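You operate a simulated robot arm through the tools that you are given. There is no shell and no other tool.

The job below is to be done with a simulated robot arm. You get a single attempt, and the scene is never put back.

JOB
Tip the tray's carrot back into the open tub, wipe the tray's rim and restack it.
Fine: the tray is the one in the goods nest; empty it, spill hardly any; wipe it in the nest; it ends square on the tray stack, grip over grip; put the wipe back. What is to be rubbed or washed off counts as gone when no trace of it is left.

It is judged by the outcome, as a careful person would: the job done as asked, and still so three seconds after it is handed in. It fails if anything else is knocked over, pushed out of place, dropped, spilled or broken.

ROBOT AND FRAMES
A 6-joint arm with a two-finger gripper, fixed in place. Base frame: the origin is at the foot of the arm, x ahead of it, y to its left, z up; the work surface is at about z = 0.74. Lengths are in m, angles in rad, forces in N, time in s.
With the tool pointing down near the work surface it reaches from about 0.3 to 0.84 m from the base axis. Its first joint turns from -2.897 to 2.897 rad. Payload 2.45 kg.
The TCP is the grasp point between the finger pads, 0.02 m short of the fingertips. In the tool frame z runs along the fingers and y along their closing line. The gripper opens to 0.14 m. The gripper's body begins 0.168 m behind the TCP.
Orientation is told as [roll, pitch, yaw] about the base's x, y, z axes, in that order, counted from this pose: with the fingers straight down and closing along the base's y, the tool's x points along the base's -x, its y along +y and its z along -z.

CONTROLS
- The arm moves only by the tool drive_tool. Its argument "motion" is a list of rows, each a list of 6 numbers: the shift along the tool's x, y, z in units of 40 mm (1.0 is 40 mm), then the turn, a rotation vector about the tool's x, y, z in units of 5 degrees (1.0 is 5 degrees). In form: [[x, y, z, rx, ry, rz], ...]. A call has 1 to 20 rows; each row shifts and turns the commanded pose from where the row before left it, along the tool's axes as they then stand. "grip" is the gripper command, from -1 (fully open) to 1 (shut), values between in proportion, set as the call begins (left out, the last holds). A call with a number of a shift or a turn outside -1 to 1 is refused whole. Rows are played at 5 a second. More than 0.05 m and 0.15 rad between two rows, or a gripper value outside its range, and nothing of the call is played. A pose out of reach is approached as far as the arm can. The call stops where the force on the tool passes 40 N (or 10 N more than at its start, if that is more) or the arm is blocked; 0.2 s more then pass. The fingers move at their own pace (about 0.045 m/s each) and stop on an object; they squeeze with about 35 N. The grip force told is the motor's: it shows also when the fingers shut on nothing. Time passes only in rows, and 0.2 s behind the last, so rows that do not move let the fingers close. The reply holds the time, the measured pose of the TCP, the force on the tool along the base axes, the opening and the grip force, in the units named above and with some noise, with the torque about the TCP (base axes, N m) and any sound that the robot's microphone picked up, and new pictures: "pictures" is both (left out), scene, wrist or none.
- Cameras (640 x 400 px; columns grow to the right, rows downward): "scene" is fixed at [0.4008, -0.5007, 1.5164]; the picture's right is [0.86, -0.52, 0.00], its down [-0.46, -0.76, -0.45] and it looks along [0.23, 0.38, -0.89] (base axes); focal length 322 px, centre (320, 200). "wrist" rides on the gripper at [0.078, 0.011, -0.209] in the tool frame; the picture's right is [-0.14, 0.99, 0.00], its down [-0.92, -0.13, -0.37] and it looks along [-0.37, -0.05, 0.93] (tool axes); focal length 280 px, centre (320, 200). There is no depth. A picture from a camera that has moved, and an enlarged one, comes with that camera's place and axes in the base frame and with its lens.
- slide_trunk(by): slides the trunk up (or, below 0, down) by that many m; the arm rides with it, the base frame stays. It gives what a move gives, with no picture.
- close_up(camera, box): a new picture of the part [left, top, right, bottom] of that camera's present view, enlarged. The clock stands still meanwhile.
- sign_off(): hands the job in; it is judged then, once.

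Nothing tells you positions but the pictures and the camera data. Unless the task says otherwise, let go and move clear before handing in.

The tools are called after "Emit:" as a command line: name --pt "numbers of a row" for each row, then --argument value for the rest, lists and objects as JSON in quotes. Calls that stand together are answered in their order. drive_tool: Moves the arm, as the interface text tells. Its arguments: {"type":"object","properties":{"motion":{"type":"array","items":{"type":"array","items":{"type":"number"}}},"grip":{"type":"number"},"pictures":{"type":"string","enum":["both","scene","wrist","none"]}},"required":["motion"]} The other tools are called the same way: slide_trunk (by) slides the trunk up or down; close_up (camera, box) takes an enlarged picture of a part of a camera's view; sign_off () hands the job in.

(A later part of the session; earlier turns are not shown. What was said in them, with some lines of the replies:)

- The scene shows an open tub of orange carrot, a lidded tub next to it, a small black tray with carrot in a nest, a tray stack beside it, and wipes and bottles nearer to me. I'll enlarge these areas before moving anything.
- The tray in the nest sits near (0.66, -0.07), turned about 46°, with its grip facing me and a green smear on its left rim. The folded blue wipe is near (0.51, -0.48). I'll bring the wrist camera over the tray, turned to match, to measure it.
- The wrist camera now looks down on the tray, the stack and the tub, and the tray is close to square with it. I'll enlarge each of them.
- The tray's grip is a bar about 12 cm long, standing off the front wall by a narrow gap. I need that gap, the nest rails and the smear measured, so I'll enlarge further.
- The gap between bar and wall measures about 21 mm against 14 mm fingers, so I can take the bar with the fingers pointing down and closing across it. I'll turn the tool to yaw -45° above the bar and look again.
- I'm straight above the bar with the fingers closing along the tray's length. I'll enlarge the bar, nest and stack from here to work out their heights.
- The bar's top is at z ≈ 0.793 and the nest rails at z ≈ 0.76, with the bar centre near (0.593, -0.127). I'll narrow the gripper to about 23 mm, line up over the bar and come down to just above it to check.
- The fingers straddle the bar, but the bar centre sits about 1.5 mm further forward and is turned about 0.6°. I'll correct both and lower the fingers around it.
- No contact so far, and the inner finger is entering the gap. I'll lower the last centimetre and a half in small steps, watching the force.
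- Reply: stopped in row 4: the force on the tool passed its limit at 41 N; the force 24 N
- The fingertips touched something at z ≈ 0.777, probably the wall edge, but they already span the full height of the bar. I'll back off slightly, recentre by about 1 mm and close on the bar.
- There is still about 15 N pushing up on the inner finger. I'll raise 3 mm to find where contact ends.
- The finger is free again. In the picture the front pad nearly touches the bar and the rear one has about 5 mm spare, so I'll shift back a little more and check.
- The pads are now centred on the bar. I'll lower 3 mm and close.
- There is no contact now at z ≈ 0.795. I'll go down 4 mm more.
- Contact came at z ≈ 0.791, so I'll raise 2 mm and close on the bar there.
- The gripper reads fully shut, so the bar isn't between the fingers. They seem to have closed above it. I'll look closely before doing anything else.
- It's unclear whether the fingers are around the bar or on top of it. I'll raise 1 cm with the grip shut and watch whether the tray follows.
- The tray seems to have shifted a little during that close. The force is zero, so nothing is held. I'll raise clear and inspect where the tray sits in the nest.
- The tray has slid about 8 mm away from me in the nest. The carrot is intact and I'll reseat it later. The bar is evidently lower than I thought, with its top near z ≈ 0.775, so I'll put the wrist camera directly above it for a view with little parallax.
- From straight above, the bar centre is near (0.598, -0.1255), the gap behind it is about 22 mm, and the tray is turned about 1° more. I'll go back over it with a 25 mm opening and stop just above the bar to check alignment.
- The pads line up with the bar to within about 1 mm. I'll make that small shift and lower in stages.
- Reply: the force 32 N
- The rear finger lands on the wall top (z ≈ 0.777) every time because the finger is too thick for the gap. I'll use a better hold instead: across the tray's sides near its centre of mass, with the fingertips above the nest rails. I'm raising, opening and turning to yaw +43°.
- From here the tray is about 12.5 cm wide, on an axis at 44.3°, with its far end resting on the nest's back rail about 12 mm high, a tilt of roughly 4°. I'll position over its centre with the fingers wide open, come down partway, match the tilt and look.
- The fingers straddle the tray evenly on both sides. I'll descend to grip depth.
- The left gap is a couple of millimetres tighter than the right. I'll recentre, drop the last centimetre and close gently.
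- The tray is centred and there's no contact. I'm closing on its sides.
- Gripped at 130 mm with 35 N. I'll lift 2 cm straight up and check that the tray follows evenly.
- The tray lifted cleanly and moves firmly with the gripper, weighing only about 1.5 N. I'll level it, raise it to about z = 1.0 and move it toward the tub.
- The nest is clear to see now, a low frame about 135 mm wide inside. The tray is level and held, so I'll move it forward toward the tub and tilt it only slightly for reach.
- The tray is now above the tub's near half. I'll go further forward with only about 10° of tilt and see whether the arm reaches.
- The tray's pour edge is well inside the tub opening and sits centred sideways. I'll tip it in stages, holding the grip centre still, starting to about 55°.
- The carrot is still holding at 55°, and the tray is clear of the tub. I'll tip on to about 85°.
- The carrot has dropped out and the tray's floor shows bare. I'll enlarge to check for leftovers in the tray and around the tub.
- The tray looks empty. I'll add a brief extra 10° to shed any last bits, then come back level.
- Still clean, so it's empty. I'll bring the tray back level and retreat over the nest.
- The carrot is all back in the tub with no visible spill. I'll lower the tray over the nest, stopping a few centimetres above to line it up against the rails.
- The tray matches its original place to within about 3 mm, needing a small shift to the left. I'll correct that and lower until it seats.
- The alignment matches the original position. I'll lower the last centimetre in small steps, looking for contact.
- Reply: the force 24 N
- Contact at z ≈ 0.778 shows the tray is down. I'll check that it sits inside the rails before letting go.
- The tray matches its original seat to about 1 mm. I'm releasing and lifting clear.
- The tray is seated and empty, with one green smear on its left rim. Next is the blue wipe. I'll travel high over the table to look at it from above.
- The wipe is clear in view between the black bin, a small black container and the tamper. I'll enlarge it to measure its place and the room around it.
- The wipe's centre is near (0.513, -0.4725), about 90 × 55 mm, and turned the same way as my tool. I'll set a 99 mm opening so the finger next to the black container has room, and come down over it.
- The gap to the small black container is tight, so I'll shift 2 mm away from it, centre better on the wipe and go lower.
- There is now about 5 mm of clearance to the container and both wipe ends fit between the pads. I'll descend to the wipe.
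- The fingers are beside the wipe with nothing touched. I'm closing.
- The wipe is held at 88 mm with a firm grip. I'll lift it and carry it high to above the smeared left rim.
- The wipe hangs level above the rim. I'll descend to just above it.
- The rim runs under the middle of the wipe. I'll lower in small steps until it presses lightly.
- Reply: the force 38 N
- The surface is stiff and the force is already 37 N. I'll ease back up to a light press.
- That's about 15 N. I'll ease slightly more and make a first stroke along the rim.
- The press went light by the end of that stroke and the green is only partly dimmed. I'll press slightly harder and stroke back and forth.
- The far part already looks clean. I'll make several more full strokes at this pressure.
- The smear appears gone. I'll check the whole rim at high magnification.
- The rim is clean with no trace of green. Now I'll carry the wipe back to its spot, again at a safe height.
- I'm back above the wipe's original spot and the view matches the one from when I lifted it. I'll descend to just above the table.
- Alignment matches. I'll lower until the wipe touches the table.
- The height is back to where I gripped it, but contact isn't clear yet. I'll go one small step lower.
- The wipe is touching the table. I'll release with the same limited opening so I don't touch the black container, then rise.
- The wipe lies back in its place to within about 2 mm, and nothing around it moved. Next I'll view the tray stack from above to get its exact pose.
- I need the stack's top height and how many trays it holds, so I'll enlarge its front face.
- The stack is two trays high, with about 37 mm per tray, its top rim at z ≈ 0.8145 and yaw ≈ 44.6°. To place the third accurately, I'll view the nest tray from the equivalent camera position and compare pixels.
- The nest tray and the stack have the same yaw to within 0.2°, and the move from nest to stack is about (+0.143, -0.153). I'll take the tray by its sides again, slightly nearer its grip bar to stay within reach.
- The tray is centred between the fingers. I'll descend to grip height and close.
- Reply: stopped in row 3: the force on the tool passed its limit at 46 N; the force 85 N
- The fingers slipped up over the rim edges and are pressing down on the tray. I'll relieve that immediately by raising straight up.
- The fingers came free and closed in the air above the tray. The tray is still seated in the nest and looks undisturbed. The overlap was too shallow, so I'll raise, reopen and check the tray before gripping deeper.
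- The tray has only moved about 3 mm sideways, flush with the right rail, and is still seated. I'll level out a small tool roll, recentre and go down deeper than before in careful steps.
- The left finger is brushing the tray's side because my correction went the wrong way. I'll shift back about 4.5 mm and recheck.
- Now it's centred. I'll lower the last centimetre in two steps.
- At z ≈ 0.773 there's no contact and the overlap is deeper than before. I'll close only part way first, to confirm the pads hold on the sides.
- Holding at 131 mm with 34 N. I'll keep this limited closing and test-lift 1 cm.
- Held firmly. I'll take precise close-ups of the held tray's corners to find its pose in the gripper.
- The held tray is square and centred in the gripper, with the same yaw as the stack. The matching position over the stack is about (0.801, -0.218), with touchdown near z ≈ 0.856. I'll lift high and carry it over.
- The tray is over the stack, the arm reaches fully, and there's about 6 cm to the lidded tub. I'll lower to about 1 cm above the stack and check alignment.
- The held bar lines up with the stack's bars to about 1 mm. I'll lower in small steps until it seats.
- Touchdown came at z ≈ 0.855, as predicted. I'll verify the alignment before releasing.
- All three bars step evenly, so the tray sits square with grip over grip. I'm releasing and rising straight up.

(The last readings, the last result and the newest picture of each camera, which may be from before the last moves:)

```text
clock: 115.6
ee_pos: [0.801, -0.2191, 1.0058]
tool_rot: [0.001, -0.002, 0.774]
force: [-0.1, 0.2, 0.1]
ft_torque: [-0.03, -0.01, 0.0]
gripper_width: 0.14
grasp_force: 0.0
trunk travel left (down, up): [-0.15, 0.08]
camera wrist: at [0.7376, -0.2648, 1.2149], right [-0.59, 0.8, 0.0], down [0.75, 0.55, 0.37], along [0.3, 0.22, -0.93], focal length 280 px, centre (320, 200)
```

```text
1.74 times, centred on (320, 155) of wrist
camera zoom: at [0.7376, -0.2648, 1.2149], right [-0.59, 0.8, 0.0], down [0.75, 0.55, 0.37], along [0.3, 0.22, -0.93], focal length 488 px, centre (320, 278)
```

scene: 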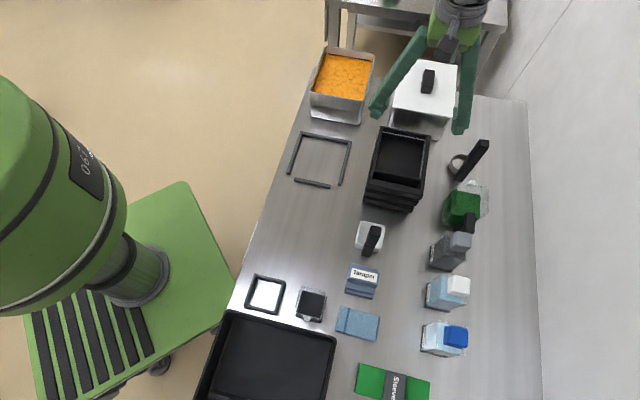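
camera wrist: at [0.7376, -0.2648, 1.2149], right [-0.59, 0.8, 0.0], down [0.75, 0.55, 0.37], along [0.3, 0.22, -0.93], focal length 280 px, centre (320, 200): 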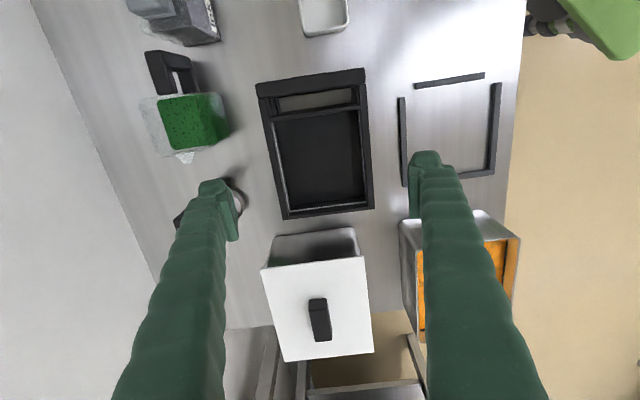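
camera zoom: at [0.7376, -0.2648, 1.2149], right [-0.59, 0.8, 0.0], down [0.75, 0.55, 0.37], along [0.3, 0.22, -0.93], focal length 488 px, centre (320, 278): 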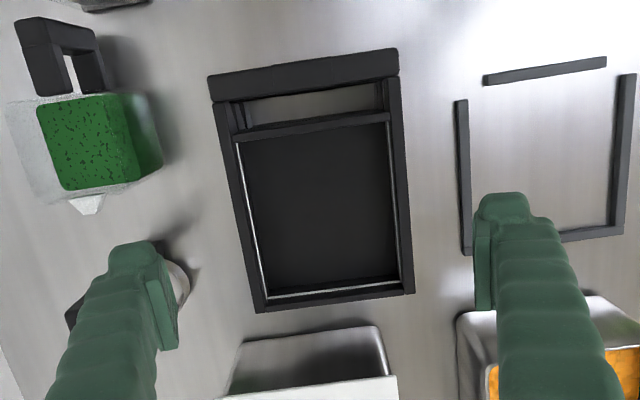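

The tray is stacked square, grip over grip. I'll move the arm back up and clear, then do a final check for spills and disturbed items.

Emit:
drive_tool --pt "0.5 0 -0.9 0 0 0" --pt "0.8 0 -0.9 0 0 0" --pt "0.8 0 -0.9 0 0 0" --pt "0.8 0.3 -0.9 0 0 0" --pt "0.9 0.5 -0.5 0 0 0" --pt "0.9 0.7 0 0 0 0" --pt "0.9 0.7 0 0 0 0" --pt "0.9 0.7 0 0 0 0" --pt "0.9 0.7 0 0 0 0" --pt "0.9 0.7 0 0 0 0" --pt "0 0 0 0 0 0"

Emit:
close_up --camera "scene" --box '[270, 30, 470, 130]'

Emit:
close_up --camera "scene" --box '[270, 110, 450, 220]'

Emit:
close_up --camera "scene" --box '[230, 260, 390, 360]'

Emit:
close_up --camera "wrist" --box '[0, 0, 640, 400]'

```text
clock: 118.0
ee_pos: [0.4419, -0.3292, 1.1689]
tool_rot: [0.001, -0.004, 0.775]
force: [0.9, -0.1, 0.6]
ft_torque: [0.02, -0.02, 0.01]
gripper_width: 0.1402
grasp_force: 0.1
trunk travel left (down, up): [-0.15, 0.08]
camera wrist: at [0.3794, -0.3737, 1.3785], right [-0.59, 0.8, 0.0], down [0.75, 0.55, 0.37], along [0.3, 0.22, -0.93], focal length 280 px, centre (320, 200)
```

scene: 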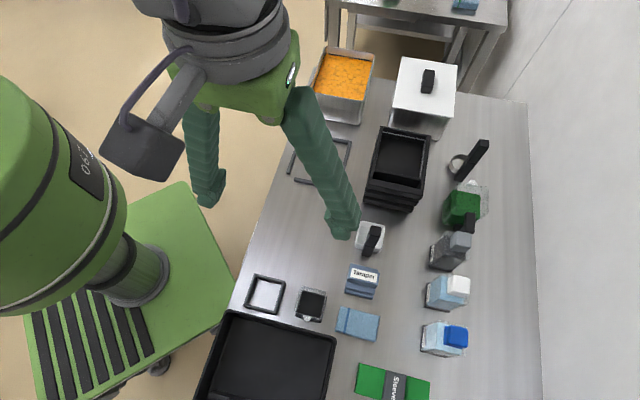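
wrist: 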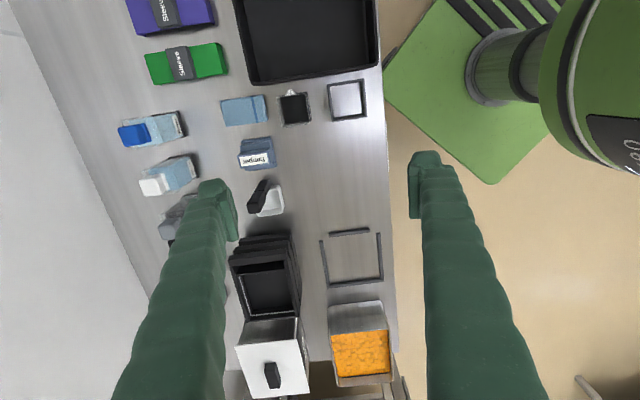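

```text
3.20 times, centred on (370, 80) of scene
camera zoom: at [0.4008, -0.5007, 1.5164], right [0.86, -0.52, 0.0], down [-0.46, -0.76, -0.45], along [0.23, 0.38, -0.89], focal length 1031 px, centre (160, 584)
```

zoom: 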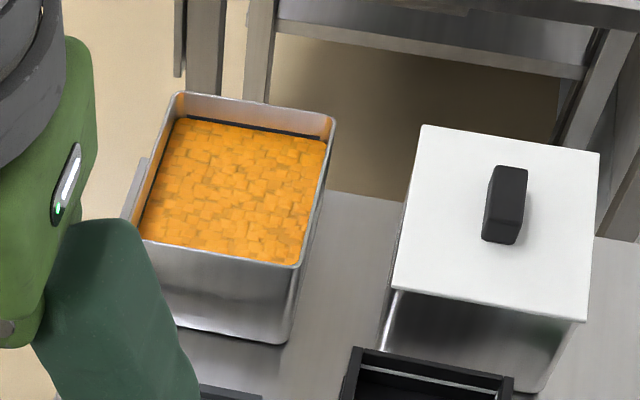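

```text
3.56 times, centred on (360, 165) of scene
camera zoom: at [0.4008, -0.5007, 1.5164], right [0.86, -0.52, 0.0], down [-0.46, -0.76, -0.45], along [0.23, 0.38, -0.89], focal length 1146 px, centre (178, 324)
```

zoom: 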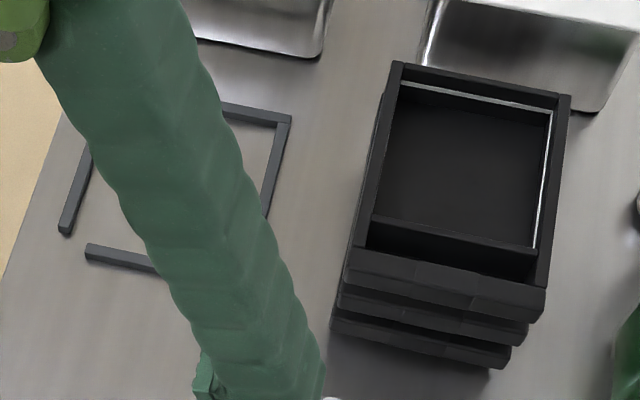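

```text
4.00 times, centred on (310, 310) of scene
camera zoom: at [0.4008, -0.5007, 1.5164], right [0.86, -0.52, 0.0], down [-0.46, -0.76, -0.45], along [0.23, 0.38, -0.89], focal length 1289 px, centre (360, -240)
```

zoom: 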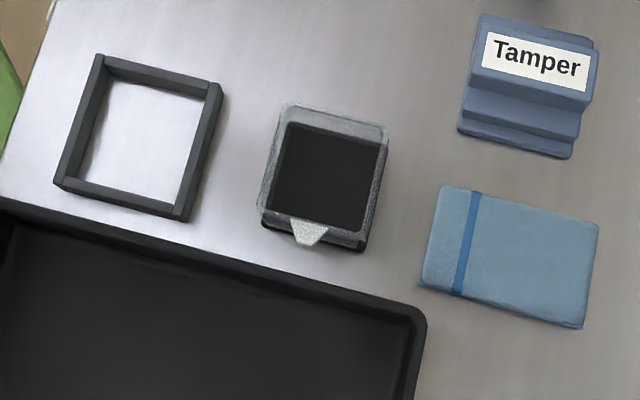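

```text
1.00 times, centred on (320, 200) of wrist (not enlarged: the box is as wide or as high as the picture)
camera zoom: at [0.3794, -0.3737, 1.3785], right [-0.59, 0.8, 0.0], down [0.75, 0.55, 0.37], along [0.3, 0.22, -0.93], focal length 280 px, centre (320, 200)
```

zoom: 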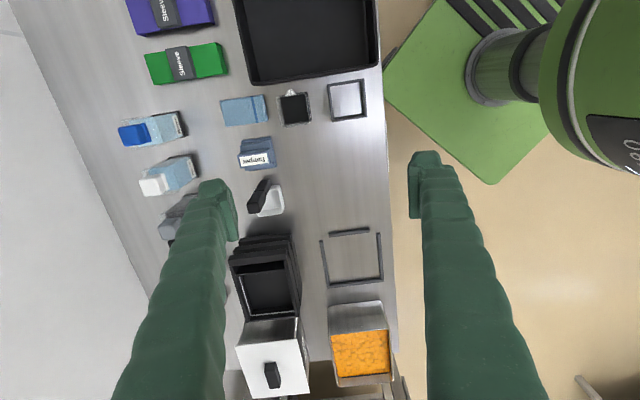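

The tub, the nest, the neighbouring items and the wipe (within about 2 mm) are all in place, with no spilled carrot. One last close look at the stacked tray's rim for any remaining trace.

Emit:
close_up --camera "scene" --box '[365, 122, 405, 172]'

Emit:
close_up --camera "scene" --box '[395, 122, 435, 190]'

Emit:
close_up --camera "wrist" --box '[220, 220, 400, 400]'

```text
8.00 times, centred on (385, 147) of scene
camera zoom: at [0.4008, -0.5007, 1.5164], right [0.86, -0.52, 0.0], down [-0.46, -0.76, -0.45], along [0.23, 0.38, -0.89], focal length 2578 px, centre (-200, 624)
```

zoom: 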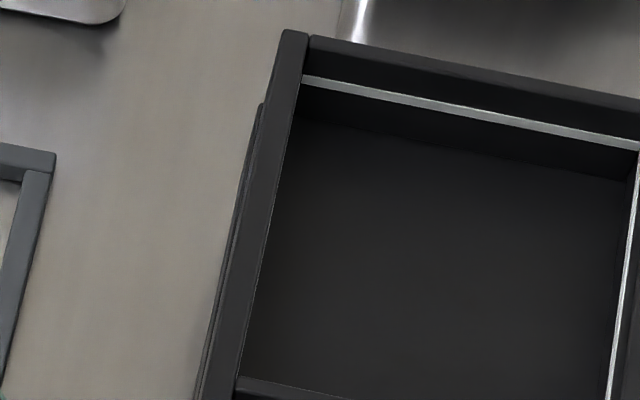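

```text
5.88 times, centred on (415, 156) of scene
camera zoom: at [0.4008, -0.5007, 1.5164], right [0.86, -0.52, 0.0], down [-0.46, -0.76, -0.45], along [0.23, 0.38, -0.89], focal length 1896 px, centre (-239, 459)
```

zoom: 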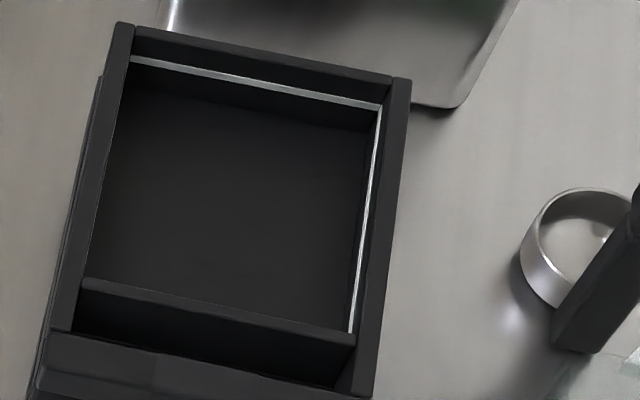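

```text
2.22 times, centred on (310, 310) of wrist
camera zoom: at [0.3794, -0.3737, 1.3785], right [-0.59, 0.8, 0.0], down [0.75, 0.55, 0.37], along [0.3, 0.22, -0.93], focal length 623 px, centre (342, -44)
```

zoom: 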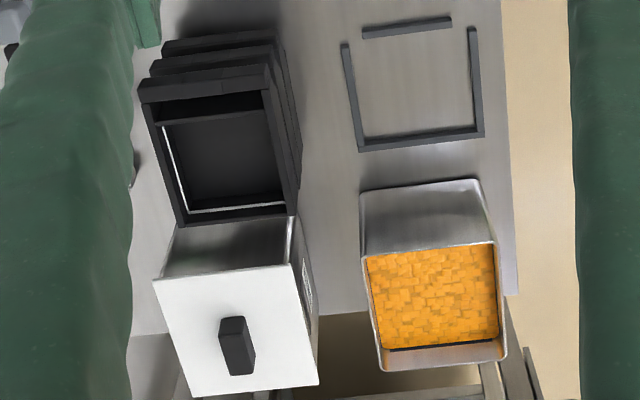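

The tray is empty, its rim shows no green, and it sits square on the stack, grip over grip. The carrot is in the tub with none on the table, the wipe is back in place, and the arm is clear, so I'm handing the job in.

Emit:
sign_off

```text
The job is handed in.
```

The job is done and handed in. The carrot is back in the open tub, the tray's rim is clean, and the tray is square on the stack, grip over grip.

- **Carrot:** the tray emptied fully in one tip, and the final pictures show no carrot on the table.
- **Rim:** I wiped off the green smear on the left rim while the tray was in the nest. No trace showed in the close-ups, in the nest or on the stack.
- **Wipe:** it is back where it was, to within about 2 mm.
- **Stack:** the bars of all three trays line up to about 1 mm. Nothing else on the table looked moved or knocked over.

**Slips along the way:**
- My first try at gripping the tray by its bar failed and pushed the tray about 5–8 mm out of its seat, with the carrot still in it. I reseated it properly after emptying.
- When I picked up the empty tray to restack it, the fingers slipped over its rim and pressed down with about 80 N. I saw no damage, and the second grip held.
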